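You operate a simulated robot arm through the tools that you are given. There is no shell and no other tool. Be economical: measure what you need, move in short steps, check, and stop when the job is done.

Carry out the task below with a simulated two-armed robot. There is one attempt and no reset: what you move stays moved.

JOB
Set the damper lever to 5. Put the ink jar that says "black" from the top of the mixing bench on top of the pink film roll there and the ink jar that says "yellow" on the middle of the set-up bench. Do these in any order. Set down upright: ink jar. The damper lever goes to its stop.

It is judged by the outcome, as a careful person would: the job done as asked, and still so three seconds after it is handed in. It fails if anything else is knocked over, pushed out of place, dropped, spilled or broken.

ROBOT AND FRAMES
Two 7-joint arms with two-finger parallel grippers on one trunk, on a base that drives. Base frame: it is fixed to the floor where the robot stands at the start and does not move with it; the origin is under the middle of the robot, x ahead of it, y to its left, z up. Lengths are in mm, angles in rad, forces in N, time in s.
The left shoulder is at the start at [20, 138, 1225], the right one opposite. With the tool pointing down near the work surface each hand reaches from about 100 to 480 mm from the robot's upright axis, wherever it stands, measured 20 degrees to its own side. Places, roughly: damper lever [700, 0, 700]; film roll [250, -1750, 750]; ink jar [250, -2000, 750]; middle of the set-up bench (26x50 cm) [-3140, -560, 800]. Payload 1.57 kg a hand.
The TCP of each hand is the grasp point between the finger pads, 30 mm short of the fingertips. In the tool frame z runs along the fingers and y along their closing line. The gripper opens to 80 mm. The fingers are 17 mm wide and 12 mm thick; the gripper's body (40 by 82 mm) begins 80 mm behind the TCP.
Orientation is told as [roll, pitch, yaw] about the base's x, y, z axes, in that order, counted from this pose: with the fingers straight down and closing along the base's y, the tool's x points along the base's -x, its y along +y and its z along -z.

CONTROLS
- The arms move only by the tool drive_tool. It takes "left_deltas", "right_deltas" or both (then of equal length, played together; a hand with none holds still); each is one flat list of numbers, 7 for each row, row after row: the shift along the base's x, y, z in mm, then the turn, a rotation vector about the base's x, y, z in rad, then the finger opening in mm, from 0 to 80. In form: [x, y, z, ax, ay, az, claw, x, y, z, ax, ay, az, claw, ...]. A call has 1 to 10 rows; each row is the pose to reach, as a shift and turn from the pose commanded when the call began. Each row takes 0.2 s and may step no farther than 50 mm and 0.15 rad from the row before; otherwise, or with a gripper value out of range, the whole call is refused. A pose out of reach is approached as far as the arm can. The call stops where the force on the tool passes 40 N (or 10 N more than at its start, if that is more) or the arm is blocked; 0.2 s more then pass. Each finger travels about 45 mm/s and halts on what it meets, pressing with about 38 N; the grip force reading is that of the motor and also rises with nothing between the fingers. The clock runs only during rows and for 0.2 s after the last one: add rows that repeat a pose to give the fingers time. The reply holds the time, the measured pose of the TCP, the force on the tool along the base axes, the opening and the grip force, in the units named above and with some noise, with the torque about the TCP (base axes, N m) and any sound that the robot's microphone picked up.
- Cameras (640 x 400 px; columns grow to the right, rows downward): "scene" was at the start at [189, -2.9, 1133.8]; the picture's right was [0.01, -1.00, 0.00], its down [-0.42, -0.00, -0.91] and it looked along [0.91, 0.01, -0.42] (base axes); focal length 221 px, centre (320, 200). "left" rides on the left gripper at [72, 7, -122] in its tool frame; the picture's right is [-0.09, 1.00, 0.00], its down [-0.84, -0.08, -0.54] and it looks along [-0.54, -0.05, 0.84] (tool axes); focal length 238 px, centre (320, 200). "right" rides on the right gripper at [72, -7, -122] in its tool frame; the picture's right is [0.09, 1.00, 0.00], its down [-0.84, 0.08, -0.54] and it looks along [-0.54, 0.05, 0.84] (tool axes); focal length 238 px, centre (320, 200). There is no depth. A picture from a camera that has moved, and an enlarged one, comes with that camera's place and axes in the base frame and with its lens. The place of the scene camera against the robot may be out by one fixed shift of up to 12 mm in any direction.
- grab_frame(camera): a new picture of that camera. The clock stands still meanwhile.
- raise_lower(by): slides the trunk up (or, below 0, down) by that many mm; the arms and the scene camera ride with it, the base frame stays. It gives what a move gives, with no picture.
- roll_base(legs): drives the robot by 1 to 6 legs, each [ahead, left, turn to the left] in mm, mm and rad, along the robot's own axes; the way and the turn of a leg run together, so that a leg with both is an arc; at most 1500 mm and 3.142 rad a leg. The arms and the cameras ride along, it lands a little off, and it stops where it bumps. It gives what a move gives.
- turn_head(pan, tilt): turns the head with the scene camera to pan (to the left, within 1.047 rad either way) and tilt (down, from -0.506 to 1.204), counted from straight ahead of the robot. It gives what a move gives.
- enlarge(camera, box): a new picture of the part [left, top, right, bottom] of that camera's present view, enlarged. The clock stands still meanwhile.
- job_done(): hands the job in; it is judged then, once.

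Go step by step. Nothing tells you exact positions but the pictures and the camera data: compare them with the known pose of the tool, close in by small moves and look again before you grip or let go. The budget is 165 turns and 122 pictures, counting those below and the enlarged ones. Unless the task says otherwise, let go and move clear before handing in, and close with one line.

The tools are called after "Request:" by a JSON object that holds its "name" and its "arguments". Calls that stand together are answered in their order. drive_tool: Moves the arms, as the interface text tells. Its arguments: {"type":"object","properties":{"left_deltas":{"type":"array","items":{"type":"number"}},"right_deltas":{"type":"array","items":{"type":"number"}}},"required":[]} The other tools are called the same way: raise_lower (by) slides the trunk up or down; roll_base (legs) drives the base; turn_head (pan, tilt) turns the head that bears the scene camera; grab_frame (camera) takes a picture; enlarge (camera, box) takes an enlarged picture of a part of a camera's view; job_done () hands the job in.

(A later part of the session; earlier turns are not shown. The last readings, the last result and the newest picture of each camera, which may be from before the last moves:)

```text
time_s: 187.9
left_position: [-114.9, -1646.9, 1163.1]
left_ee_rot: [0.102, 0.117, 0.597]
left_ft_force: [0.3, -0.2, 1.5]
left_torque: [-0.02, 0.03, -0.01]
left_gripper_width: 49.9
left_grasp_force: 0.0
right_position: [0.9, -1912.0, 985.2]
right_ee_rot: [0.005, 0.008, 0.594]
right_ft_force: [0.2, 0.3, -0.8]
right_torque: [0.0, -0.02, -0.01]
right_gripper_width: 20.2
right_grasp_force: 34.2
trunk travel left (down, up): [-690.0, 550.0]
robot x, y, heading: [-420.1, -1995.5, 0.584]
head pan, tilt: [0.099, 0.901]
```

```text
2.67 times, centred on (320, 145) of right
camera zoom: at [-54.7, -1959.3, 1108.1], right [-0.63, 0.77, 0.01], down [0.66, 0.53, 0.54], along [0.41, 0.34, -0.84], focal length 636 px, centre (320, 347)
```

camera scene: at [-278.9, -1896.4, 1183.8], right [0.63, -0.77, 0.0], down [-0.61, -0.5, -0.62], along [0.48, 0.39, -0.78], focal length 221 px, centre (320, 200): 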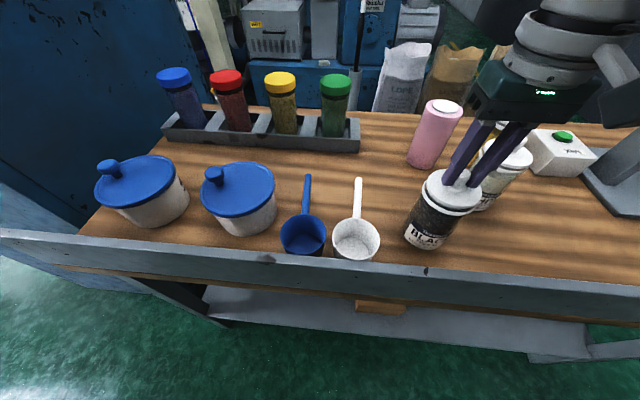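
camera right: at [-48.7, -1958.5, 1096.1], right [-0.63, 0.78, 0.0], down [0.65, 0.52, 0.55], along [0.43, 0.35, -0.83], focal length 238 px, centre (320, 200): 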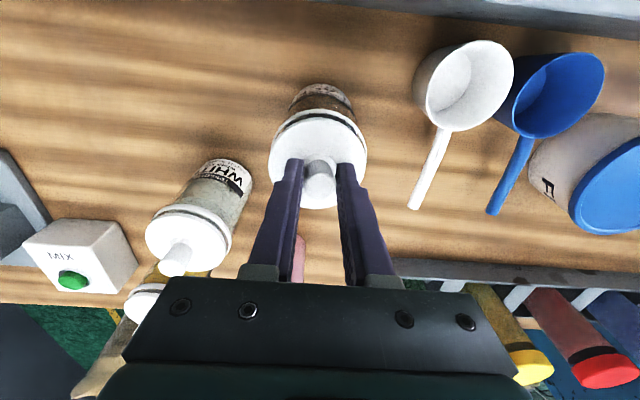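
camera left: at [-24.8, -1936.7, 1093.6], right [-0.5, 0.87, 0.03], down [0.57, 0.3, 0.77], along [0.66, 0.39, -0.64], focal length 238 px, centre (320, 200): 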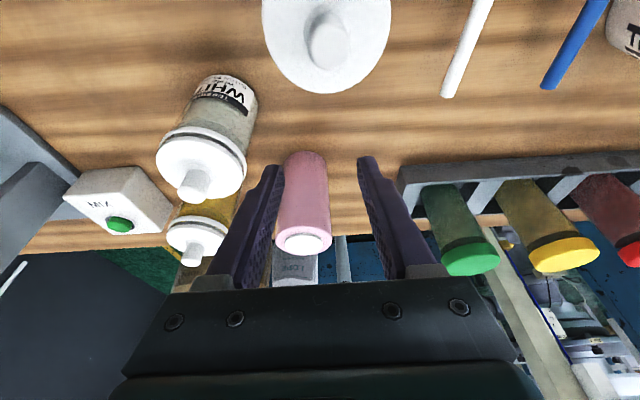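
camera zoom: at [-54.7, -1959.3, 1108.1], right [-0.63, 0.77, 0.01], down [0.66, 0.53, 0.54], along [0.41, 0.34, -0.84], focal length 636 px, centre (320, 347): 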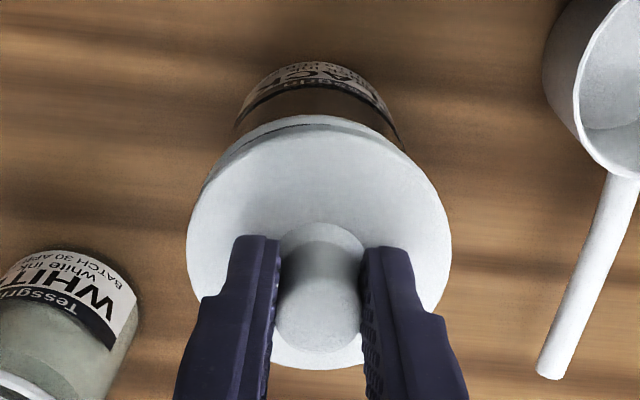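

By this view the lid is now within about 1–2 mm of the rim centre. Lowering and pressing.

Request:
{"name": "drive_tool", "arguments": {"right_deltas": [1, 0.5, -6, 0, 0, 0, 10, 1, 0.5, -11, 0, 0, 0, 10, 1, 0.5, -14, 0, 0, 0, 10, 1, 0.5, -16, 0, 0, 0, 10, 1, 0.5, -18, 0, 0, 0, 10, 1, 0.5, -20, 0, 0, 0, 10, 1, 0.5, -22, 0, 0, 0, 10]}}

Request:
{"name": "enlarge", "arguments": {"camera": "scene", "box": [390, 160, 500, 260]}}

```text
time_s: 189.4
left_position: [-114.2, -1647.0, 1163.5]
left_ee_rot: [0.099, 0.114, 0.599]
left_ft_force: [-0.9, -0.6, 0.3]
left_torque: [0.03, 0.01, 0.0]
left_gripper_width: 50.1
left_grasp_force: 0.0
right_position: [5.1, -1909.9, 967.1]
right_ee_rot: [0.01, -0.002, 0.593]
right_ft_force: [-0.3, -1.4, 15.2]
right_torque: [0.29, 0.42, 0.05]
right_gripper_width: 20.5
right_grasp_force: 33.8
trunk travel left (down, up): [-690.0, 550.0]
robot x, y, heading: [-417.1, -2000.1, 0.584]
head pan, tilt: [0.099, 0.901]
stopped in row 7 (right hand): the force on the tool passed its limit at 43 N (the readings are from after the stop); the commanded pose is now the measured one
```

```text
4.00 times, centred on (445, 210) of scene
camera zoom: at [-278.9, -1896.2, 1183.5], right [0.63, -0.77, 0.0], down [-0.61, -0.5, -0.62], along [0.48, 0.39, -0.78], focal length 884 px, centre (-180, 160)
```

zoom: 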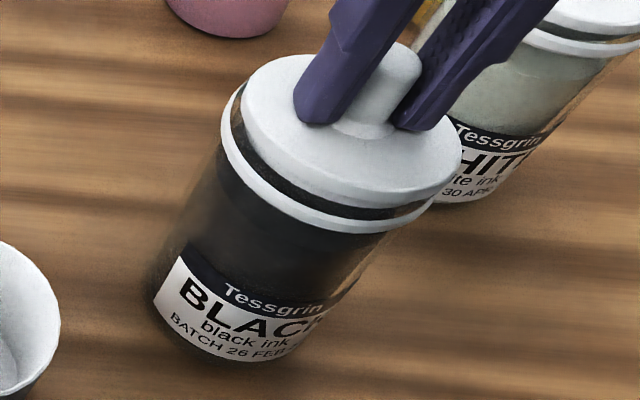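

The lid now sits like the one on the WHITE jar. I'll release and rise to check it.

Request:
{"name": "drive_tool", "arguments": {"right_deltas": [0, 0, 0, 0, 0, 0, 30, 0, 0, 0, 0, 0, 0, 50, 0, 0, 10, -0.01, 0, 0, 50, 0, 0, 40, -0.01, 0, 0, 60, 0, 0, 70, -0.01, 0, 0, 80, 0, 0, 70, -0.01, 0, 0, 80]}}

Request:
{"name": "enlarge", "arguments": {"camera": "scene", "box": [390, 100, 550, 260]}}

Request:
{"name": "enlarge", "arguments": {"camera": "right", "box": [240, 80, 400, 190]}}

```text
time_s: 190.8
left_position: [-114.8, -1648.5, 1164.0]
left_ee_rot: [0.101, 0.115, 0.599]
left_ft_force: [1.1, 0.1, 0.2]
left_torque: [-0.02, 0.0, 0.01]
left_gripper_width: 49.9
left_grasp_force: 0.1
right_position: [3.4, -1910.1, 1035.7]
right_ee_rot: [0.0, 0.008, 0.592]
right_ft_force: [0.2, 0.0, 0.5]
right_torque: [-0.02, -0.01, 0.0]
right_gripper_width: 79.8
right_grasp_force: 0.0
trunk travel left (down, up): [-690.0, 550.0]
robot x, y, heading: [-420.1, -1996.1, 0.591]
head pan, tilt: [0.099, 0.901]
```

```text
2.50 times, centred on (470, 180) of scene
camera zoom: at [-279.7, -1896.0, 1183.8], right [0.63, -0.77, 0.0], down [-0.61, -0.5, -0.62], along [0.48, 0.39, -0.78], focal length 553 px, centre (-55, 250)
```

zoom: 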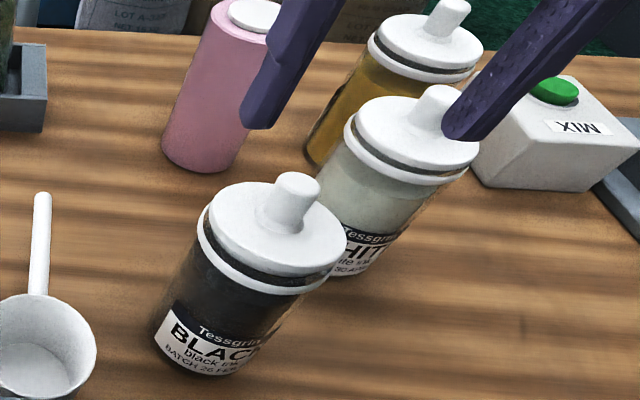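

```text
3.64 times, centred on (320, 135) of right
camera zoom: at [-52.0, -1957.3, 1158.8], right [-0.63, 0.77, 0.0], down [0.65, 0.53, 0.53], along [0.41, 0.34, -0.85], focal length 867 px, centre (320, 436)
```

zoom: 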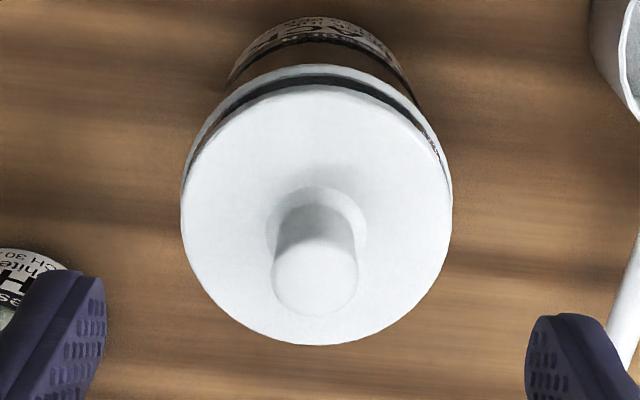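

The lid is on, though perhaps 2–3 mm high. I'll press straight down on the knob with closed fingers to seat it fully.

Request:
{"name": "drive_tool", "arguments": {"right_deltas": [2, 0.5, 0, 0, -0.008, 0, 50, 3, 0.5, 0, 0, -0.008, 0, 20, 3, 0.5, 0, 0, -0.008, 0, 0, 3, 0.5, -10, 0, -0.008, 0, 0, 3, 0.5, -25, 0, -0.008, 0, 0, 3, 0.5, -32, 0, -0.008, 0, 0, 3, 0.5, -36, 0, -0.008, 0, 0, 3, 0.5, -40, 0, -0.008, 0, 0, 3, 0.5, -43, 0, -0.008, 0, 0, 3, 0.5, -46, 0, -0.008, 0, 0]}}

Request:
{"name": "enlarge", "arguments": {"camera": "scene", "box": [390, 100, 550, 260]}}

```text
time_s: 193.0
left_position: [-113.3, -1648.3, 1164.3]
left_ee_rot: [0.102, 0.114, 0.599]
left_ft_force: [-0.3, 0.2, 0.2]
left_torque: [0.01, 0.01, -0.01]
left_gripper_width: 49.9
left_grasp_force: 0.0
right_position: [6.4, -1909.0, 993.0]
right_ee_rot: [-0.005, -0.004, 0.594]
right_ft_force: [-6.3, -3.0, 30.2]
right_torque: [-0.13, 0.33, -0.01]
right_gripper_width: 0.0
right_grasp_force: 21.2
trunk travel left (down, up): [-690.0, 550.0]
robot x, y, heading: [-419.7, -1995.7, 0.585]
head pan, tilt: [0.099, 0.901]
```

```text
2.50 times, centred on (470, 180) of scene
camera zoom: at [-278.9, -1896.3, 1184.6], right [0.63, -0.77, 0.0], down [-0.61, -0.5, -0.62], along [0.48, 0.39, -0.78], focal length 553 px, centre (-55, 250)
```

zoom: 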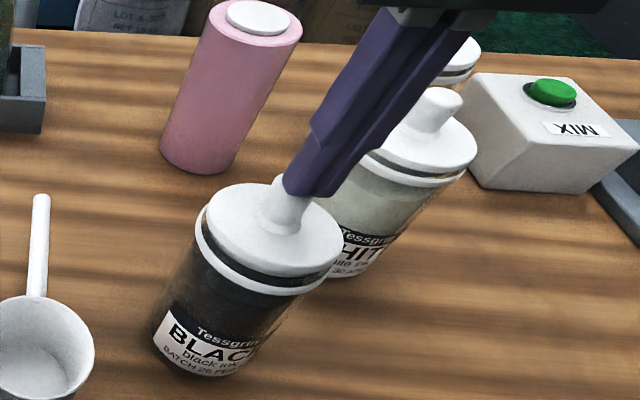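

The lid's knob top is back at its original height, so it is seated. The lid lifts off, so I must grip the body; its ring is about as wide as the gripper, so I'll come in tilted from the side below the ring. First: rise, yaw 0.9 rad and pitch 0.7 rad with the hand beside the jar.

Request:
{"name": "drive_tool", "arguments": {"right_deltas": [0, 0, 40, 0, 0, 0.1, 20, 0, -10, 70, 0, 0, 0.24, 40, 0, -30, 75, 0, 0, 0.38, 60, -3, -50, 75, 0, 0, 0.52, 80, -6, -70, 75, 0, 0, 0.66, 80, -6, -70, 75, 0, 0, 0.8, 80, -6, -70, 75, 0, 0, 0.9, 80]}}

Request:
{"name": "raise_lower", "arguments": {"by": -80}}

Request:
{"name": "drive_tool", "arguments": {"right_deltas": [0, 0, 0, 0.14, -0.012, 0, 80, 0, 0, 0, 0.28, -0.024, 0, 80, 0, 0, 0, 0.42, -0.036, 0, 80, 0, 0, 0, 0.56, -0.048, 0, 80, 0, 0, 0, 0.7, -0.059, 0, 80]}}

Request:
{"name": "grab_frame", "arguments": {"camera": "right"}}

Request:
{"name": "grab_frame", "arguments": {"camera": "scene"}}

```text
time_s: 194.6
left_position: [-115.6, -1646.9, 1163.4]
left_ee_rot: [0.1, 0.115, 0.598]
left_ft_force: [0.0, 0.0, 0.0]
left_torque: [-0.01, 0.0, 0.0]
left_gripper_width: 49.7
left_grasp_force: 0.0
right_position: [0.1, -1978.0, 1065.6]
right_ee_rot: [-0.006, 0.0, 1.495]
right_ft_force: [0.0, -0.7, 0.7]
right_torque: [0.02, 0.01, 0.0]
right_gripper_width: 79.8
right_grasp_force: 0.1
trunk travel left (down, up): [-690.0, 550.0]
robot x, y, heading: [-420.4, -1996.3, 0.585]
head pan, tilt: [0.099, 0.901]
```

```text
time_s: 195.8
left_position: [-114.7, -1647.4, 1083.9]
left_ee_rot: [0.102, 0.115, 0.598]
left_ft_force: [1.1, 1.2, -0.5]
left_torque: [-0.01, -0.03, -0.03]
left_gripper_width: 50.2
left_grasp_force: 0.2
right_position: [0.9, -1978.6, 985.2]
right_ee_rot: [-0.007, 0.001, 1.492]
right_ft_force: [-0.1, 0.1, 0.4]
right_torque: [0.03, -0.03, 0.0]
right_gripper_width: 80.1
right_grasp_force: 0.0
trunk travel left (down, up): [-610.0, 630.0]
robot x, y, heading: [-417.4, -1995.4, 0.587]
head pan, tilt: [0.099, 0.901]
```

```text
time_s: 197.0
left_position: [-115.3, -1647.9, 1083.4]
left_ee_rot: [0.102, 0.115, 0.599]
left_ft_force: [0.5, 0.0, 0.7]
left_torque: [0.05, -0.03, -0.03]
left_gripper_width: 50.2
left_grasp_force: 0.0
right_position: [0.9, -1979.4, 985.8]
right_ee_rot: [-0.014, -0.702, 1.494]
right_ft_force: [0.3, 0.4, 0.8]
right_torque: [-0.01, 0.0, 0.05]
right_gripper_width: 79.9
right_grasp_force: 0.2
trunk travel left (down, up): [-610.0, 630.0]
robot x, y, heading: [-419.5, -1994.1, 0.586]
head pan, tilt: [0.099, 0.901]
```

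```text
39 pictures are left
camera right: at [-4.6, -2114.8, 1032.5], right [-1.0, 0.01, -0.07], down [-0.06, 0.29, 0.95], along [0.03, 0.96, -0.29], focal length 238 px, centre (320, 200)
```

right: 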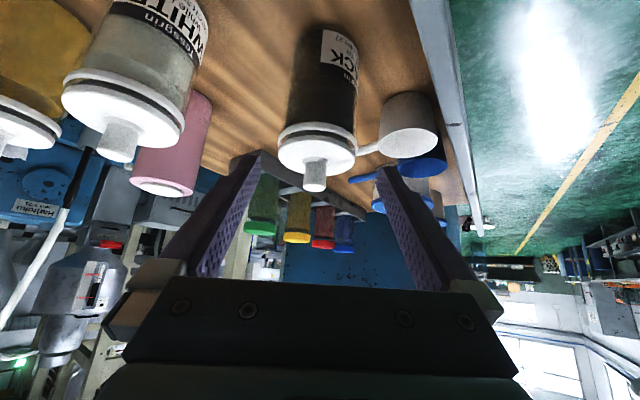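

```text
38 pictures are left
camera scene: at [-279.8, -1896.1, 1103.8], right [0.63, -0.77, 0.0], down [-0.61, -0.5, -0.62], along [0.48, 0.39, -0.78], focal length 221 px, centre (320, 200)
```

scene: 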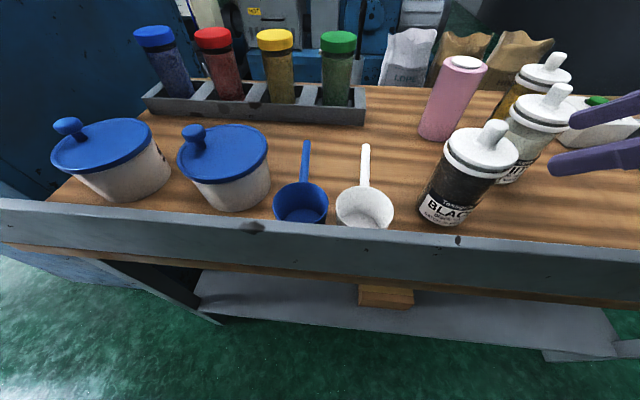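

The hand is beside the black jar with a clean view; its axis is at x≈6.8, ring bottom z≈913. I'll line up and advance along the tool axis to straddle the body at z≈870.

Request:
{"name": "drive_tool", "arguments": {"right_deltas": [0, -1, -33, 0, 0, 0, 80, 2, 17, -53, 0, 0, 0, 80, 3.5, 35, -74, 0, 0, 0, 80, 5, 53, -95, 0, 0, 0, 80]}}

Request:
{"name": "grab_frame", "arguments": {"camera": "right"}}

```text
time_s: 198.0
left_position: [-115.0, -1647.2, 1083.4]
left_ee_rot: [0.101, 0.117, 0.598]
left_ft_force: [0.1, -0.7, 0.0]
left_torque: [0.02, -0.02, 0.01]
left_gripper_width: 49.9
left_grasp_force: 0.1
right_position: [5.2, -1927.1, 890.3]
right_ee_rot: [-0.011, -0.701, 1.498]
right_ft_force: [0.2, -0.4, 0.0]
right_torque: [0.02, 0.02, 0.03]
right_gripper_width: 80.0
right_grasp_force: 0.0
trunk travel left (down, up): [-610.0, 630.0]
robot x, y, heading: [-420.2, -1993.6, 0.586]
head pan, tilt: [0.099, 0.901]
```

```text
37 pictures are left
camera right: at [-0.2, -2062.1, 937.1], right [-1.0, 0.01, -0.07], down [-0.06, 0.3, 0.95], along [0.03, 0.96, -0.29], focal length 238 px, centre (320, 200)
```

right: 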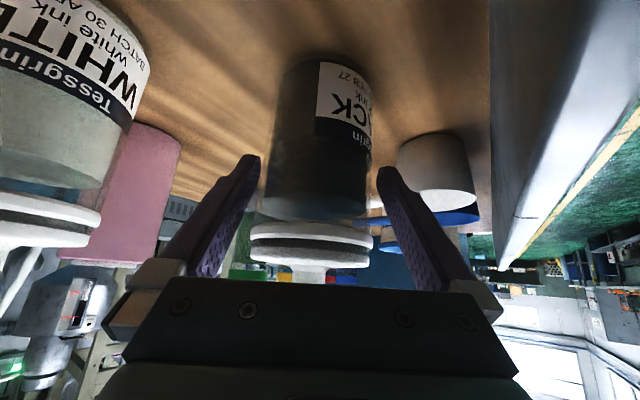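

The body is centred between the fingers and the closing axis is level. Advancing the last 27 mm and closing gently.

Request:
{"name": "drive_tool", "arguments": {"right_deltas": [0.8, 9, -10, 0, 0, 0, 80, 1.6, 17, -20, 0, 0, 0, 80, 1.6, 17, -20, 0, 0, 0, 74, 1.6, 17, -20, 0, 0, 0, 68, 1.6, 17, -20, 0, 0, 0, 62, 1.6, 17, -20, 0, 0, 0, 62]}}

Request:
{"name": "drive_tool", "arguments": {"right_deltas": [0, 0, 4, 0, 0, 0, 60, 0, 0, 12, 0, 0, 0, 60, 0, 0, 25, 0, 0, 0, 60]}}

Request:
{"name": "grab_frame", "arguments": {"camera": "scene"}}

```text
time_s: 199.4
left_position: [-114.5, -1648.5, 1083.5]
left_ee_rot: [0.102, 0.115, 0.598]
left_ft_force: [0.2, 1.1, -0.4]
left_torque: [0.02, 0.0, 0.01]
left_gripper_width: 50.0
left_grasp_force: 0.0
right_position: [7.0, -1909.4, 870.1]
right_ee_rot: [-0.009, -0.703, 1.495]
right_ft_force: [1.3, 0.6, 0.6]
right_torque: [0.05, 0.05, -0.04]
right_gripper_width: 71.8
right_grasp_force: 37.4
trunk travel left (down, up): [-610.0, 630.0]
robot x, y, heading: [-416.1, -1993.0, 0.586]
head pan, tilt: [0.099, 0.901]
```

```text
time_s: 200.2
left_position: [-114.5, -1647.0, 1082.4]
left_ee_rot: [0.102, 0.114, 0.597]
left_ft_force: [-0.4, -1.3, -0.4]
left_torque: [-0.02, -0.01, 0.05]
left_gripper_width: 50.1
left_grasp_force: 0.0
right_position: [5.3, -1909.6, 893.1]
right_ee_rot: [-0.009, -0.7, 1.493]
right_ft_force: [-0.1, 0.0, -5.0]
right_torque: [0.03, 0.02, -0.01]
right_gripper_width: 71.4
right_grasp_force: 38.3
trunk travel left (down, up): [-610.0, 630.0]
robot x, y, heading: [-417.7, -1994.0, 0.588]
head pan, tilt: [0.099, 0.901]
```

```text
36 pictures are left
camera scene: at [-279.9, -1896.1, 1103.7], right [0.63, -0.77, 0.0], down [-0.61, -0.5, -0.62], along [0.48, 0.39, -0.78], focal length 221 px, centre (320, 200)
```

scene: 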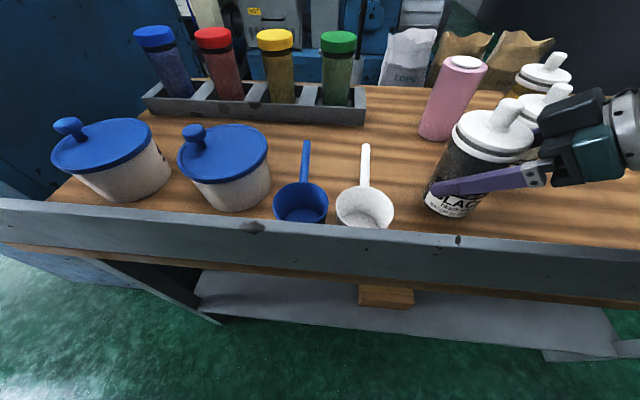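

The black jar is held securely by its body (5 N). I'll lift it clear, raise the trunk for travel, and drive back round the bench end to the front, where the roll and the yellow jar are closer.

Request:
{"name": "drive_tool", "arguments": {"right_deltas": [0, -10, 30, 0, 0, 0, 60, 0, -15, 60, 0, 0, 0, 60, -10, -20, 90, 0, 0, 0, 60]}}

Request:
{"name": "raise_lower", "arguments": {"by": 200}}

Request:
{"name": "roll_base", "arguments": {"legs": [[-150, 0, 0], [0, -650, 0], [0, -640, 0], [750, 0, 0], [750, 0, 0]]}}

Request:
{"name": "grab_frame", "arguments": {"camera": "right"}}

```text
time_s: 201.0
left_position: [-116.1, -1648.3, 1082.8]
left_ee_rot: [0.101, 0.116, 0.601]
left_ft_force: [-0.2, -1.1, 0.2]
left_torque: [0.0, 0.0, -0.01]
left_gripper_width: 50.1
left_grasp_force: 0.1
right_position: [-3.9, -1927.9, 985.7]
right_ee_rot: [-0.008, -0.699, 1.494]
right_ft_force: [-0.4, -0.6, -4.1]
right_torque: [-0.03, 0.0, -0.02]
right_gripper_width: 71.2
right_grasp_force: 38.0
trunk travel left (down, up): [-610.0, 630.0]
robot x, y, heading: [-413.2, -1992.4, 0.588]
head pan, tilt: [0.099, 0.901]
```

```text
time_s: 203.2
left_position: [-115.7, -1647.0, 1282.7]
left_ee_rot: [0.104, 0.116, 0.598]
left_ft_force: [0.1, 0.4, 0.4]
left_torque: [0.0, -0.03, 0.01]
left_gripper_width: 50.3
left_grasp_force: 0.0
right_position: [-3.1, -1928.5, 1186.6]
right_ee_rot: [-0.009, -0.7, 1.494]
right_ft_force: [0.2, -0.5, -4.1]
right_torque: [-0.04, 0.01, -0.02]
right_gripper_width: 71.4
right_grasp_force: 38.2
trunk travel left (down, up): [-810.0, 430.0]
robot x, y, heading: [-417.5, -1996.6, 0.584]
head pan, tilt: [0.099, 0.901]
```

```text
time_s: 218.3
left_position: [1729.3, -1938.0, 1282.9]
left_ee_rot: [0.104, 0.115, 0.618]
left_ft_force: [1.1, 0.0, 0.8]
left_torque: [0.0, -0.01, -0.01]
left_gripper_width: 50.0
left_grasp_force: 0.1
right_position: [1846.8, -2216.9, 1184.9]
right_ee_rot: [-0.007, -0.701, 1.516]
right_ft_force: [0.0, -0.1, -4.0]
right_torque: [0.01, 0.0, 0.0]
right_gripper_width: 71.4
right_grasp_force: 38.4
trunk travel left (down, up): [-810.0, 430.0]
robot x, y, heading: [1432.3, -2292.4, 0.61]
head pan, tilt: [0.099, 0.901]
```

```text
35 pictures are left
camera right: at [1844.0, -2352.5, 1232.3], right [-1.0, -0.01, -0.07], down [-0.07, 0.3, 0.95], along [0.01, 0.96, -0.3], focal length 238 px, centre (320, 200)
```

right: 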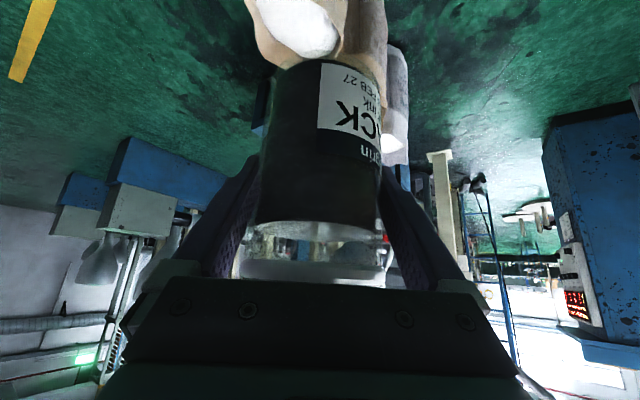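

The jar is still firmly held with its lid on. Now I'll turn to face the bench and slide along to the roll.

Request:
{"name": "roll_base", "arguments": {"legs": [[0, 0, 3.096], [0, -880, 0]]}}

Request:
{"name": "turn_head", "arguments": {"pan": -0.1, "tilt": 0.8}}

Request:
{"name": "grab_frame", "arguments": {"camera": "scene"}}

```text
time_s: 230.1
left_position: [680.5, -1815.8, 1283.2]
left_ee_rot: [0.104, 0.116, -2.649]
left_ft_force: [0.5, 0.2, 0.0]
left_torque: [-0.03, 0.0, 0.02]
left_gripper_width: 50.2
left_grasp_force: 0.1
right_position: [598.3, -1525.5, 1185.0]
right_ee_rot: [-0.009, -0.7, -1.754]
right_ft_force: [0.4, 0.4, -4.9]
right_torque: [0.03, 0.02, 0.02]
right_gripper_width: 71.4
right_grasp_force: 37.4
trunk travel left (down, up): [-810.0, 430.0]
robot x, y, heading: [1018.5, -1502.7, -2.659]
head pan, tilt: [0.099, 0.901]
```

```text
time_s: 230.9
left_position: [678.0, -1816.5, 1283.5]
left_ee_rot: [0.103, 0.116, -2.649]
left_ft_force: [0.3, 0.1, 0.8]
left_torque: [-0.03, -0.01, 0.01]
left_gripper_width: 50.0
left_grasp_force: 0.0
right_position: [598.1, -1524.3, 1184.2]
right_ee_rot: [-0.007, -0.698, -1.753]
right_ft_force: [-0.8, -0.2, -4.8]
right_torque: [0.02, -0.03, 0.0]
right_gripper_width: 71.5
right_grasp_force: 38.2
trunk travel left (down, up): [-810.0, 430.0]
robot x, y, heading: [1015.5, -1505.4, -2.666]
head pan, tilt: [-0.099, 0.799]
```

```text
34 pictures are left
camera scene: at [851.3, -1582.7, 1311.6], right [-0.37, 0.93, 0.0], down [0.67, 0.27, -0.7], along [-0.65, -0.26, -0.72], focal length 221 px, centre (320, 200)
```

scene: 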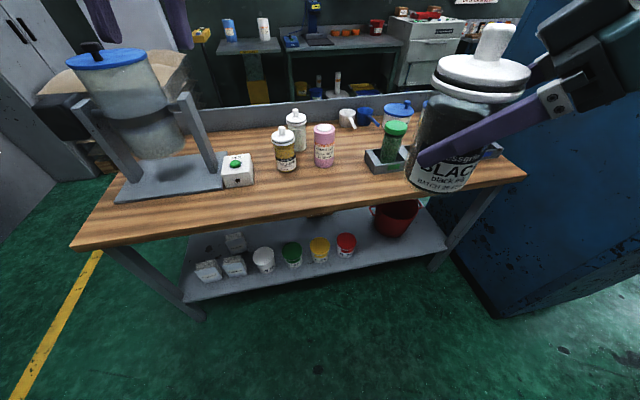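

The roll is 820 mm ahead-right. I'll straighten my heading, move closer to the bench, swing the hand's yaw back to straight ahead, and lower the trunk so the jar is just above roll height.

Request:
{"name": "roll_base", "arguments": {"legs": [[0, 0, 0.089], [290, 0, 0]]}}

Request:
{"name": "drive_tool", "arguments": {"right_deltas": [0, 0, 0, 0, 0, -0.14, 60, 0, 0, 0, 0, 0, -0.28, 60, 0, 0, 0, 0, 0, -0.42, 60, 0, 0, 0, 0, 0, -0.56, 60, 0, 0, 0, 0, 0, -0.7, 60, 0, 0, 0, 0, 0, -0.82, 60]}}

Request:
{"name": "raise_lower", "arguments": {"by": -130}}

Request:
{"name": "turn_head", "arguments": {"pan": -0.25, "tilt": 0.9}}

Request:
{"name": "grab_frame", "arguments": {"camera": "scene"}}

Request:
{"name": "grab_frame", "arguments": {"camera": "right"}}

```text
time_s: 233.3
left_position: [471.4, -1999.1, 1282.9]
left_ee_rot: [0.103, 0.115, -2.554]
left_ft_force: [0.5, 0.3, 0.4]
left_torque: [0.01, -0.01, -0.02]
left_gripper_width: 50.2
left_grasp_force: 0.1
right_position: [364.5, -1717.6, 1184.9]
right_ee_rot: [-0.008, -0.699, -1.66]
right_ft_force: [-0.5, 0.2, -3.7]
right_torque: [-0.01, 0.0, 0.0]
right_gripper_width: 71.7
right_grasp_force: 38.0
trunk travel left (down, up): [-810.0, 430.0]
robot x, y, heading: [776.2, -1657.5, -2.575]
head pan, tilt: [-0.099, 0.799]
```

```text
time_s: 234.7
left_position: [472.9, -2000.4, 1283.0]
left_ee_rot: [0.103, 0.117, -2.555]
left_ft_force: [-0.1, 0.2, -0.2]
left_torque: [0.03, -0.01, 0.0]
left_gripper_width: 50.1
left_grasp_force: 0.0
right_position: [364.8, -1717.1, 1185.5]
right_ee_rot: [-0.009, -0.7, -2.484]
right_ft_force: [0.1, 0.2, -4.8]
right_torque: [0.02, 0.02, -0.03]
right_gripper_width: 71.5
right_grasp_force: 37.8
trunk travel left (down, up): [-810.0, 430.0]
robot x, y, heading: [780.9, -1654.3, -2.565]
head pan, tilt: [-0.099, 0.799]
```

```text
time_s: 236.3
left_position: [473.6, -1999.8, 1152.7]
left_ee_rot: [0.103, 0.115, -2.555]
left_ft_force: [0.3, 0.2, -0.4]
left_torque: [0.02, -0.01, 0.02]
left_gripper_width: 50.1
left_grasp_force: 0.1
right_position: [365.4, -1718.1, 1054.2]
right_ee_rot: [-0.009, -0.7, -2.482]
right_ft_force: [-0.7, 1.8, -5.2]
right_torque: [-0.03, -0.01, 0.01]
right_gripper_width: 71.7
right_grasp_force: 38.0
trunk travel left (down, up): [-680.0, 560.0]
robot x, y, heading: [778.2, -1656.9, -2.571]
head pan, tilt: [-0.099, 0.799]
```

```text
time_s: 237.0
left_position: [472.6, -1999.8, 1153.1]
left_ee_rot: [0.102, 0.116, -2.556]
left_ft_force: [0.3, 0.1, -0.7]
left_torque: [-0.02, 0.02, 0.0]
left_gripper_width: 49.9
left_grasp_force: 0.1
right_position: [365.1, -1718.5, 1056.2]
right_ee_rot: [-0.008, -0.699, -2.482]
right_ft_force: [-0.3, -0.4, -4.5]
right_torque: [-0.01, -0.01, 0.01]
right_gripper_width: 71.4
right_grasp_force: 38.4
trunk travel left (down, up): [-680.0, 560.0]
robot x, y, heading: [780.8, -1657.5, -2.57]
head pan, tilt: [-0.25, 0.901]
```

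```text
33 pictures are left
camera scene: at [621.3, -1737.7, 1173.8], right [-0.32, 0.95, 0.0], down [0.74, 0.25, -0.62], along [-0.59, -0.2, -0.78], focal length 221 px, centre (320, 200)
```

scene: 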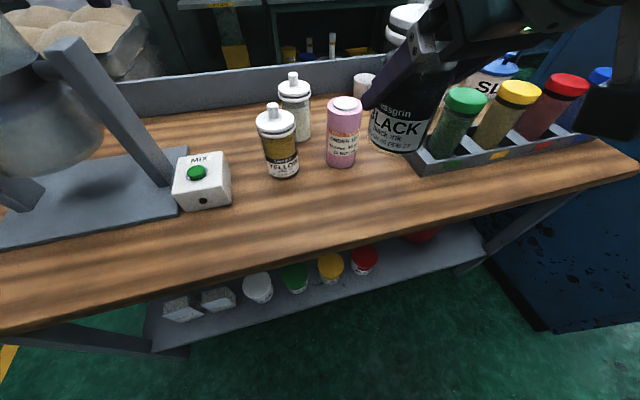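

```text
32 pictures are left
camera right: at [466.0, -1633.0, 1102.3], right [0.66, -0.75, -0.07], down [-0.18, -0.24, 0.95], along [-0.73, -0.62, -0.3], focal length 238 px, centre (320, 200)
```

right: 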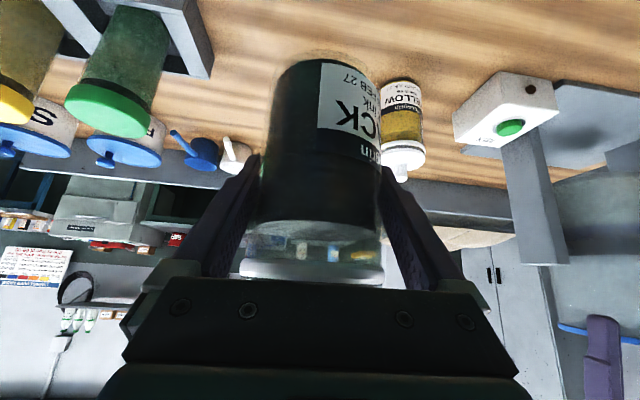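

The roll is near (228, -1820) by the scene camera. I'll take a second view from the left hand's camera to fix it better.

Request:
{"name": "grab_frame", "arguments": {"camera": "left"}}

Request:
{"name": "enlarge", "arguments": {"camera": "scene", "box": [250, 60, 450, 190]}}

```text
31 pictures are left
camera left: at [516.8, -1963.1, 1283.9], right [0.46, -0.88, 0.09], down [-0.82, -0.38, 0.43], along [-0.35, -0.27, -0.9], focal length 238 px, centre (320, 200)
```

left: 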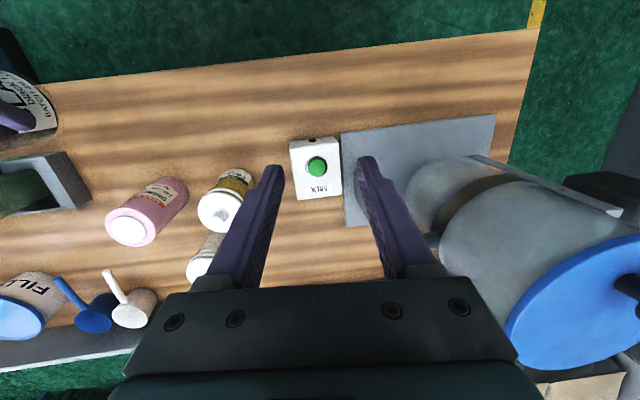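

```text
3.08 times, centred on (350, 125) of scene
camera zoom: at [621.3, -1737.7, 1173.8], right [-0.32, 0.95, 0.0], down [0.74, 0.25, -0.62], along [-0.59, -0.2, -0.78], focal length 680 px, centre (228, 431)
```

zoom: 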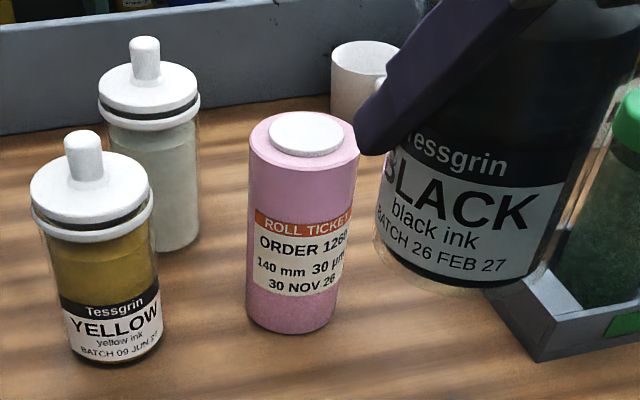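

Both cameras agree: the roll's top centre is at (222, -1823, 955). I'll move the base 45 mm closer for reach margin, then bring the jar over the roll with about 30 mm clearance.

Request:
{"name": "roll_base", "arguments": {"legs": [[45, 0, 0]]}}

Request:
{"name": "drive_tool", "arguments": {"right_deltas": [-20, -16, 0, 0, 0, 0, 60, -45, -34, -4, 0, 0, 0, 60, -70, -53, -8, 0, 0, 0, 60, -95, -72, -12, 0, 0, 0, 60]}}

Request:
{"name": "enlarge", "arguments": {"camera": "scene", "box": [250, 60, 450, 190]}}

Request:
{"name": "enlarge", "arguments": {"camera": "left", "box": [20, 100, 260, 290]}}

```text
time_s: 237.9
left_position: [433.5, -2023.7, 1153.9]
left_ee_rot: [0.102, 0.115, -2.555]
left_ft_force: [-0.7, 0.4, 0.6]
left_torque: [0.0, 0.02, 0.0]
left_gripper_width: 49.8
left_grasp_force: 0.0
right_position: [326.4, -1743.1, 1055.4]
right_ee_rot: [-0.008, -0.701, -2.48]
right_ft_force: [0.5, 0.4, -4.8]
right_torque: [-0.03, 0.02, -0.01]
right_gripper_width: 71.4
right_grasp_force: 38.1
trunk travel left (down, up): [-680.0, 560.0]
robot x, y, heading: [741.2, -1682.9, -2.57]
head pan, tilt: [-0.25, 0.901]
```

```text
time_s: 238.9
left_position: [434.4, -2023.9, 1152.9]
left_ee_rot: [0.103, 0.115, -2.555]
left_ft_force: [-0.5, 0.7, -0.7]
left_torque: [-0.01, 0.0, 0.04]
left_gripper_width: 49.9
left_grasp_force: 0.0
right_position: [229.9, -1813.4, 1041.2]
right_ee_rot: [-0.008, -0.699, -2.481]
right_ft_force: [-0.3, 0.1, -4.9]
right_torque: [-0.01, -0.03, -0.01]
right_gripper_width: 71.6
right_grasp_force: 37.8
trunk travel left (down, up): [-680.0, 560.0]
robot x, y, heading: [741.0, -1681.7, -2.572]
head pan, tilt: [-0.25, 0.901]
```

```text
3.08 times, centred on (350, 125) of scene
camera zoom: at [583.1, -1762.4, 1173.7], right [-0.32, 0.95, 0.0], down [0.74, 0.25, -0.62], along [-0.59, -0.2, -0.78], focal length 680 px, centre (228, 431)
```

zoom: 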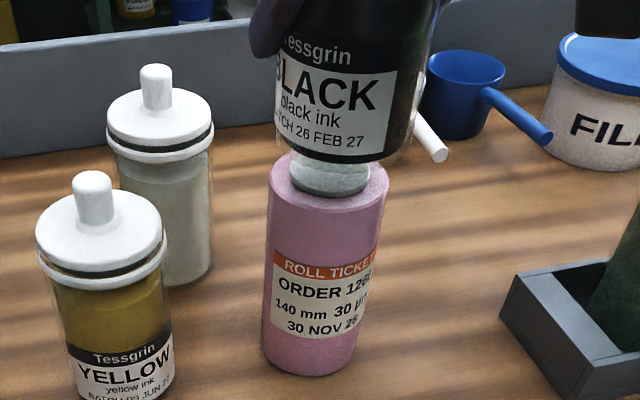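

```text
2.11 times, centred on (140, 195) of left
camera zoom: at [478.5, -1987.8, 1283.8], right [0.46, -0.88, 0.09], down [-0.82, -0.38, 0.43], along [-0.35, -0.27, -0.9], focal length 502 px, centre (699, 210)
```

zoom: 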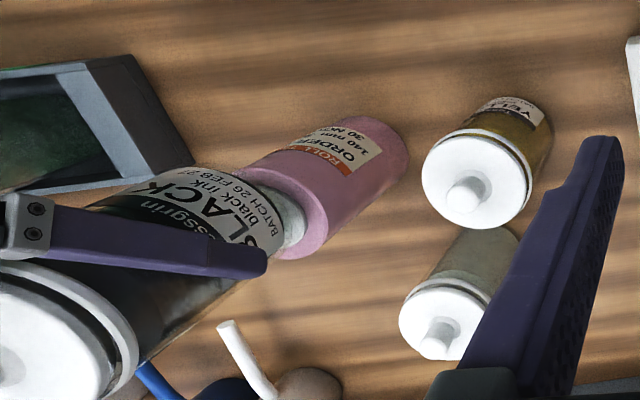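

The roll has a small raised disc on top, and the jar is nearly over it. I'll make a small correction to about (225, -1822), lower to roughly 15 mm clearance and check the overhang.

Request:
{"name": "drive_tool", "arguments": {"right_deltas": [-5, -8.5, -6, 0, 0, 0, 60, -5, -8.5, -12, 0, 0, 0, 60, -5, -8.5, -16, 0, 0, 0, 60]}}

Request:
{"name": "enlarge", "arguments": {"camera": "scene", "box": [280, 50, 400, 180]}}

Request:
{"name": "enlarge", "arguments": {"camera": "left", "box": [60, 130, 220, 270]}}

```text
time_s: 239.7
left_position: [434.5, -2023.6, 1153.3]
left_ee_rot: [0.104, 0.116, -2.556]
left_ft_force: [-0.3, -0.6, -0.5]
left_torque: [-0.04, -0.05, 0.03]
left_gripper_width: 50.0
left_grasp_force: 0.1
right_position: [224.5, -1823.3, 1026.5]
right_ee_rot: [-0.009, -0.697, -2.481]
right_ft_force: [0.4, 0.2, -4.1]
right_torque: [-0.04, -0.05, 0.0]
right_gripper_width: 71.5
right_grasp_force: 38.1
trunk travel left (down, up): [-680.0, 560.0]
robot x, y, heading: [742.3, -1680.9, -2.567]
head pan, tilt: [-0.25, 0.901]
```

```text
3.08 times, centred on (340, 115) of scene
camera zoom: at [583.2, -1762.3, 1173.7], right [-0.32, 0.95, 0.0], down [0.74, 0.25, -0.62], along [-0.59, -0.2, -0.78], focal length 680 px, centre (258, 462)
```

zoom: 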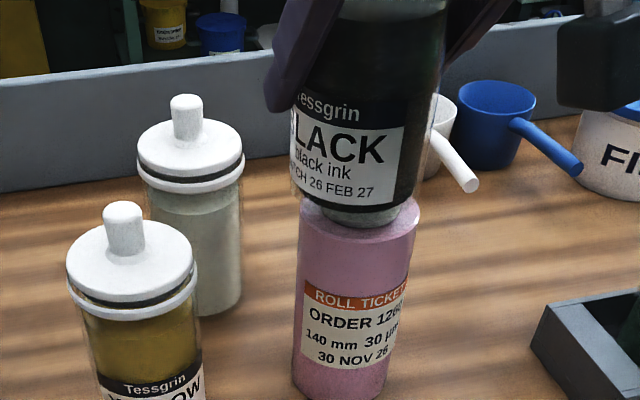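

```text
2.86 times, centred on (140, 200) of left
camera zoom: at [478.6, -1987.7, 1283.7], right [0.46, -0.88, 0.09], down [-0.82, -0.38, 0.43], along [-0.35, -0.27, -0.9], focal length 681 px, centre (834, 200)
```

zoom: 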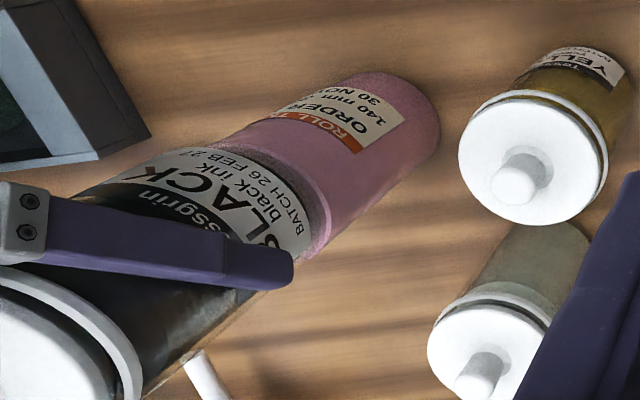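

The jar is centred to within about 3 mm in both views. A tiny shift, then I'll lower slowly and watch the weight come off the gripper.

Request:
{"name": "drive_tool", "arguments": {"right_deltas": [-2.5, 1, -3, 0, 0, 0, 60, -2.5, 1, -6, 0, 0, 0, 60, -2.5, 1, -9, 0, 0, 0, 60]}}

```text
time_s: 240.5
left_position: [434.6, -2025.6, 1153.2]
left_ee_rot: [0.103, 0.114, -2.555]
left_ft_force: [-0.1, -0.6, 0.0]
left_torque: [-0.03, -0.01, -0.02]
left_gripper_width: 50.1
left_grasp_force: 0.1
right_position: [223.2, -1821.3, 1018.2]
right_ee_rot: [-0.009, -0.698, -2.479]
right_ft_force: [-0.1, -0.5, -5.0]
right_torque: [0.03, -0.02, 0.02]
right_gripper_width: 71.4
right_grasp_force: 37.8
trunk travel left (down, up): [-680.0, 560.0]
robot x, y, heading: [740.0, -1683.7, -2.572]
head pan, tilt: [-0.25, 0.901]
```

Request:
{"name": "drive_tool", "arguments": {"right_deltas": [0, 0, -2, 0, 0, 0, 60, 0, 0, -4, 0, 0, 0, 60]}}

Request:
{"name": "drive_tool", "arguments": {"right_deltas": [0, 0, -1.5, 0, 0, 0, 60, 0, 0, -3, 0, 0, 0, 60]}}

```text
time_s: 241.1
left_position: [434.4, -2024.1, 1152.8]
left_ee_rot: [0.102, 0.114, -2.556]
left_ft_force: [-0.3, -1.1, -0.7]
left_torque: [0.01, 0.0, -0.02]
left_gripper_width: 50.1
left_grasp_force: 0.0
right_position: [222.8, -1822.3, 1014.9]
right_ee_rot: [-0.007, -0.704, -2.481]
right_ft_force: [1.4, 0.8, 4.5]
right_torque: [-0.05, -0.24, 0.06]
right_gripper_width: 71.7
right_grasp_force: 37.7
trunk travel left (down, up): [-680.0, 560.0]
robot x, y, heading: [742.6, -1681.0, -2.565]
head pan, tilt: [-0.25, 0.901]
```

```text
time_s: 241.7
left_position: [432.4, -2024.1, 1152.9]
left_ee_rot: [0.101, 0.116, -2.554]
left_ft_force: [0.2, -1.1, -1.0]
left_torque: [0.0, -0.01, 0.01]
left_gripper_width: 49.9
left_grasp_force: 0.0
right_position: [221.9, -1822.0, 1014.9]
right_ee_rot: [-0.009, -0.707, -2.48]
right_ft_force: [6.9, 5.1, 27.9]
right_torque: [0.12, -0.78, 0.1]
right_gripper_width: 71.6
right_grasp_force: 37.8
trunk travel left (down, up): [-680.0, 560.0]
robot x, y, heading: [740.7, -1680.6, -2.569]
head pan, tilt: [-0.25, 0.901]
```

Contact at TCP z=1015, so the jar rests on the roll. I'll relieve the pressing force, then open the fingers.

Request:
{"name": "drive_tool", "arguments": {"right_deltas": [0, 0, 2, 0, 0, 0, 60, 0, 0, 2.8, 0, 0, 0, 60]}}

Request:
{"name": "drive_tool", "arguments": {"right_deltas": [0, 0, 0, 0, 0, 0, 73, 0, 0, 0, 0, 0, 0, 76, 0, 0, 0, 0, 0, 0, 80, 0, 0, 0, 0, 0, 0, 80]}}

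Request:
{"name": "enlarge", "arguments": {"camera": "scene", "box": [280, 10, 440, 180]}}

```text
time_s: 242.3
left_position: [433.8, -2025.4, 1154.4]
left_ee_rot: [0.101, 0.114, -2.556]
left_ft_force: [-1.6, 0.3, -1.2]
left_torque: [0.0, 0.01, 0.02]
left_gripper_width: 50.0
left_grasp_force: 0.0
right_position: [221.4, -1824.1, 1015.8]
right_ee_rot: [-0.01, -0.704, -2.478]
right_ft_force: [-2.7, -4.3, 12.6]
right_torque: [-0.64, 0.5, 0.02]
right_gripper_width: 71.4
right_grasp_force: 38.1
trunk travel left (down, up): [-680.0, 560.0]
robot x, y, heading: [738.2, -1679.1, -2.573]
head pan, tilt: [-0.25, 0.901]
```

```text
time_s: 243.3
left_position: [433.5, -2024.4, 1154.0]
left_ee_rot: [0.102, 0.116, -2.553]
left_ft_force: [0.1, 0.0, -0.3]
left_torque: [0.0, 0.02, 0.0]
left_gripper_width: 49.8
left_grasp_force: 0.0
right_position: [223.7, -1821.8, 1014.5]
right_ee_rot: [-0.009, -0.698, -2.479]
right_ft_force: [-0.6, -0.3, -0.1]
right_torque: [-0.02, 0.01, 0.02]
right_gripper_width: 79.9
right_grasp_force: 0.0
trunk travel left (down, up): [-680.0, 560.0]
robot x, y, heading: [739.0, -1680.1, -2.571]
head pan, tilt: [-0.25, 0.901]
```

```text
2.35 times, centred on (360, 95) of scene
camera zoom: at [582.8, -1762.4, 1173.8], right [-0.32, 0.95, 0.0], down [0.74, 0.25, -0.62], along [-0.59, -0.2, -0.78], focal length 520 px, centre (226, 447)
```

zoom: 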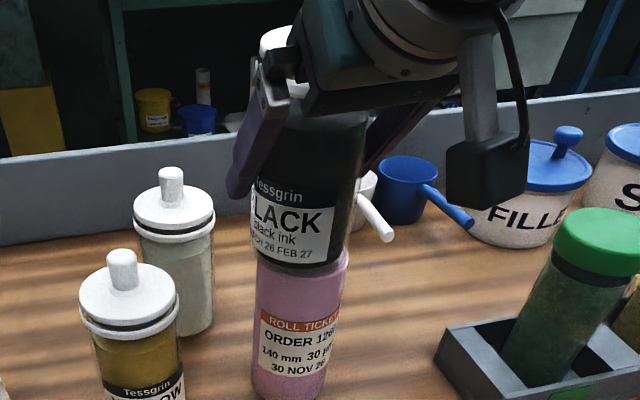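

The jar stands on the roll. I'm backing the open hand straight out along its axis.

Request:
{"name": "drive_tool", "arguments": {"right_deltas": [7, 5.5, 10.5, 0, 0, 0, 80, 20, 15.5, 30, 0, 0, 0, 80, 38, 29.5, 57, 0, 0, 0, 80, 60, 47, 90, 0, 0, 0, 80, 85, 66, 110, 0, 0, 0, 80]}}

Request:
{"name": "enlarge", "arguments": {"camera": "scene", "box": [240, 0, 420, 180]}}

```text
time_s: 244.5
left_position: [434.7, -2024.3, 1153.5]
left_ee_rot: [0.101, 0.116, -2.556]
left_ft_force: [0.0, -0.4, -0.1]
left_torque: [0.0, 0.02, 0.04]
left_gripper_width: 49.9
left_grasp_force: 0.0
right_position: [308.8, -1756.5, 1124.5]
right_ee_rot: [-0.008, -0.697, -2.481]
right_ft_force: [-0.2, -0.3, -0.2]
right_torque: [0.02, 0.01, -0.02]
right_gripper_width: 79.9
right_grasp_force: 0.1
trunk travel left (down, up): [-680.0, 560.0]
robot x, y, heading: [743.8, -1682.0, -2.571]
head pan, tilt: [-0.25, 0.901]
```

```text
2.22 times, centred on (330, 90) of scene
camera zoom: at [582.9, -1762.3, 1173.8], right [-0.32, 0.95, 0.0], down [0.74, 0.25, -0.62], along [-0.59, -0.2, -0.78], focal length 491 px, centre (298, 444)
```

zoom: 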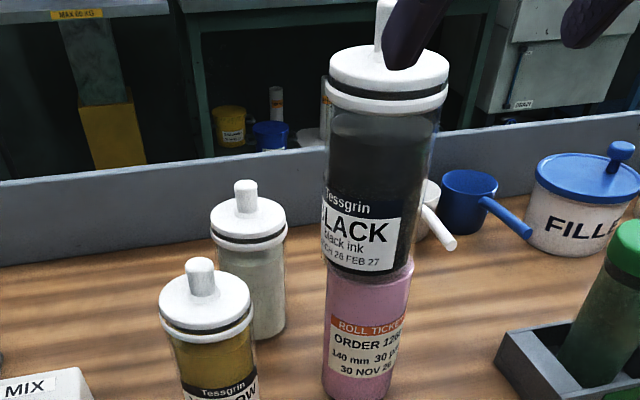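

The black jar stands upright and centred on the pink roll with its lid seated. Next is the yellow jar at about (291, -1936). I'll raise the left arm clear, shift the base left 100 mm and lower the trunk.

Request:
{"name": "drive_tool", "arguments": {"left_deltas": [0, 0, 40, 0, 0, 0, 50, 0, 0, 80, 0, 0, 0, 50, 0, 0, 120, 0, 0, 0, 50], "right_deltas": [20, 12, 20, 0, 0, 0, 80, 40, 24, 50, 0, 0, 0, 80, 40, 24, 80, 0, 0, 0, 80]}}

Request:
{"name": "roll_base", "arguments": {"legs": [[0, 100, 0]]}}

Request:
{"name": "raise_lower", "arguments": {"by": -110}}

Request:
{"name": "grab_frame", "arguments": {"camera": "right"}}

```text
time_s: 245.1
left_position: [457.0, -1995.1, 1143.2]
left_ee_rot: [0.122, 0.276, -2.588]
left_ft_force: [0.6, 0.2, 0.0]
left_torque: [0.01, -0.01, 0.02]
left_gripper_width: 49.7
left_grasp_force: 0.1
left hand out of reach, approached as far as the arm can: row 1, 2
right_position: [343.2, -1733.1, 1168.1]
right_ee_rot: [-0.012, -0.701, -2.474]
right_ft_force: [-0.5, -0.3, -0.5]
right_torque: [-0.01, 0.03, 0.01]
right_gripper_width: 80.0
right_grasp_force: 0.1
trunk travel left (down, up): [-680.0, 560.0]
robot x, y, heading: [743.0, -1678.3, -2.57]
head pan, tilt: [-0.25, 0.901]
stopped in row 2 (left hand): the arm was blocked; the commanded pose is now the measured one
```

```text
time_s: 246.3
left_position: [509.3, -2078.8, 1142.6]
left_ee_rot: [0.121, 0.272, -2.589]
left_ft_force: [-0.5, 1.2, -0.3]
left_torque: [-0.02, 0.01, -0.02]
left_gripper_width: 50.2
left_grasp_force: 0.1
right_position: [397.3, -1818.2, 1168.0]
right_ee_rot: [-0.014, -0.704, -2.473]
right_ft_force: [0.1, 0.2, 0.9]
right_torque: [-0.03, 0.02, 0.01]
right_gripper_width: 79.8
right_grasp_force: 0.0
trunk travel left (down, up): [-680.0, 560.0]
robot x, y, heading: [793.8, -1765.6, -2.564]
head pan, tilt: [-0.25, 0.901]
```

```text
time_s: 247.7
left_position: [511.2, -2079.1, 1033.7]
left_ee_rot: [0.12, 0.272, -2.587]
left_ft_force: [1.1, -0.5, -1.0]
left_torque: [0.0, -0.01, -0.01]
left_gripper_width: 50.1
left_grasp_force: 0.0
right_position: [396.5, -1818.3, 1057.9]
right_ee_rot: [-0.014, -0.703, -2.473]
right_ft_force: [-0.8, -0.4, 0.3]
right_torque: [-0.01, -0.01, 0.0]
right_gripper_width: 79.9
right_grasp_force: 0.0
trunk travel left (down, up): [-570.0, 670.0]
robot x, y, heading: [793.0, -1764.8, -2.565]
head pan, tilt: [-0.25, 0.901]
```

```text
23 pictures are left
camera right: at [498.3, -1733.3, 1105.3], right [0.67, -0.74, -0.07], down [-0.17, -0.25, 0.95], along [-0.73, -0.62, -0.29], focal length 238 px, centre (320, 200)
```

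right: 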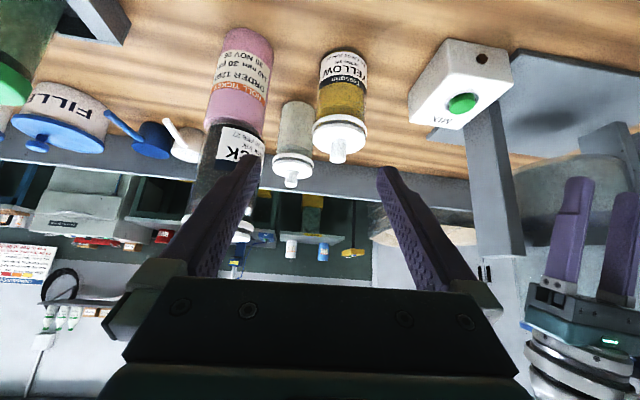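

The yellow jar fix agrees: axis at (291, -1935). I'll bring the right hand to the standoff in front of it and advance most of the way.

Request:
{"name": "drive_tool", "arguments": {"right_deltas": [-10, -37, -15, 0, 0, 0, 80, -25, -74, -40, 0, 0, 0, 80, -48, -74, -80, 0, 0, 0, 80, -48.5, -74, -105, 0, 0, 0, 80, -63, -85, -126, 0, 0, 0, 80, -77, -95, -147, 0, 0, 0, 80, -90, -105, -166, 0, 0, 0, 80]}}

Request:
{"name": "grab_frame", "arguments": {"camera": "right"}}

```text
time_s: 249.3
left_position: [509.3, -2077.6, 1034.6]
left_ee_rot: [0.122, 0.271, -2.589]
left_ft_force: [-0.4, -0.1, -0.2]
left_torque: [0.0, -0.02, 0.02]
left_gripper_width: 49.9
left_grasp_force: 0.1
right_position: [306.3, -1922.1, 889.7]
right_ee_rot: [-0.014, -0.704, -2.472]
right_ft_force: [-0.5, 0.2, 1.1]
right_torque: [0.04, 0.04, -0.01]
right_gripper_width: 79.9
right_grasp_force: 0.1
trunk travel left (down, up): [-570.0, 670.0]
robot x, y, heading: [792.6, -1762.1, -2.565]
head pan, tilt: [-0.25, 0.901]
```

```text
22 pictures are left
camera right: at [408.4, -1837.8, 937.7], right [0.67, -0.74, -0.07], down [-0.17, -0.24, 0.95], along [-0.73, -0.62, -0.29], focal length 238 px, centre (320, 200)
```

right: 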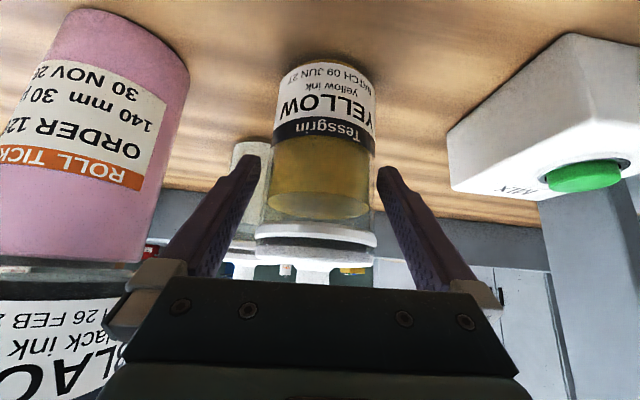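

The jar is a few millimetres right of centre. Small correction, final advance, then close.

Request:
{"name": "drive_tool", "arguments": {"right_deltas": [2.3, -2.6, 0, 0, 0, 0, 80, -5, -8, -10, 0, 0, 0, 80, -12, -13, -20, 0, 0, 0, 80, -12, -13, -20, 0, 0, 0, 74, -12, -13, -20, 0, 0, 0, 68, -12, -13, -20, 0, 0, 0, 62, -12, -13, -20, 0, 0, 0, 62]}}

Request:
{"name": "drive_tool", "arguments": {"right_deltas": [0, 0, 4, 0, 0, 0, 60, 0, 0, 12, 0, 0, 0, 60, 2, 2, 30, 0, 0, 0, 60, 10, 8, 60, 0, 0, 0, 60, 40, 20, 100, 0, 0, 0, 60]}}

Request:
{"name": "grab_frame", "arguments": {"camera": "scene"}}

```text
time_s: 250.9
left_position: [510.4, -2078.2, 1034.0]
left_ee_rot: [0.119, 0.273, -2.589]
left_ft_force: [0.3, -0.3, -0.1]
left_torque: [0.02, -0.01, 0.02]
left_gripper_width: 49.9
left_grasp_force: 0.1
right_position: [292.6, -1936.1, 871.6]
right_ee_rot: [-0.014, -0.704, -2.474]
right_ft_force: [-2.3, 0.2, -0.2]
right_torque: [0.0, 0.01, 0.01]
right_gripper_width: 72.0
right_grasp_force: 37.0
trunk travel left (down, up): [-570.0, 670.0]
robot x, y, heading: [794.6, -1765.6, -2.57]
head pan, tilt: [-0.25, 0.901]
```

```text
refused: row 5 steps farther than a row can; nothing moved
```

```text
21 pictures are left
camera scene: at [636.8, -1846.2, 1063.8], right [-0.32, 0.95, 0.0], down [0.74, 0.25, -0.62], along [-0.59, -0.2, -0.78], focal length 221 px, centre (320, 200)
```

scene: 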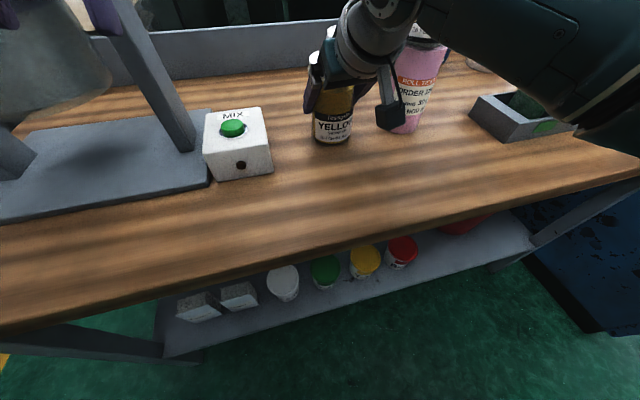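

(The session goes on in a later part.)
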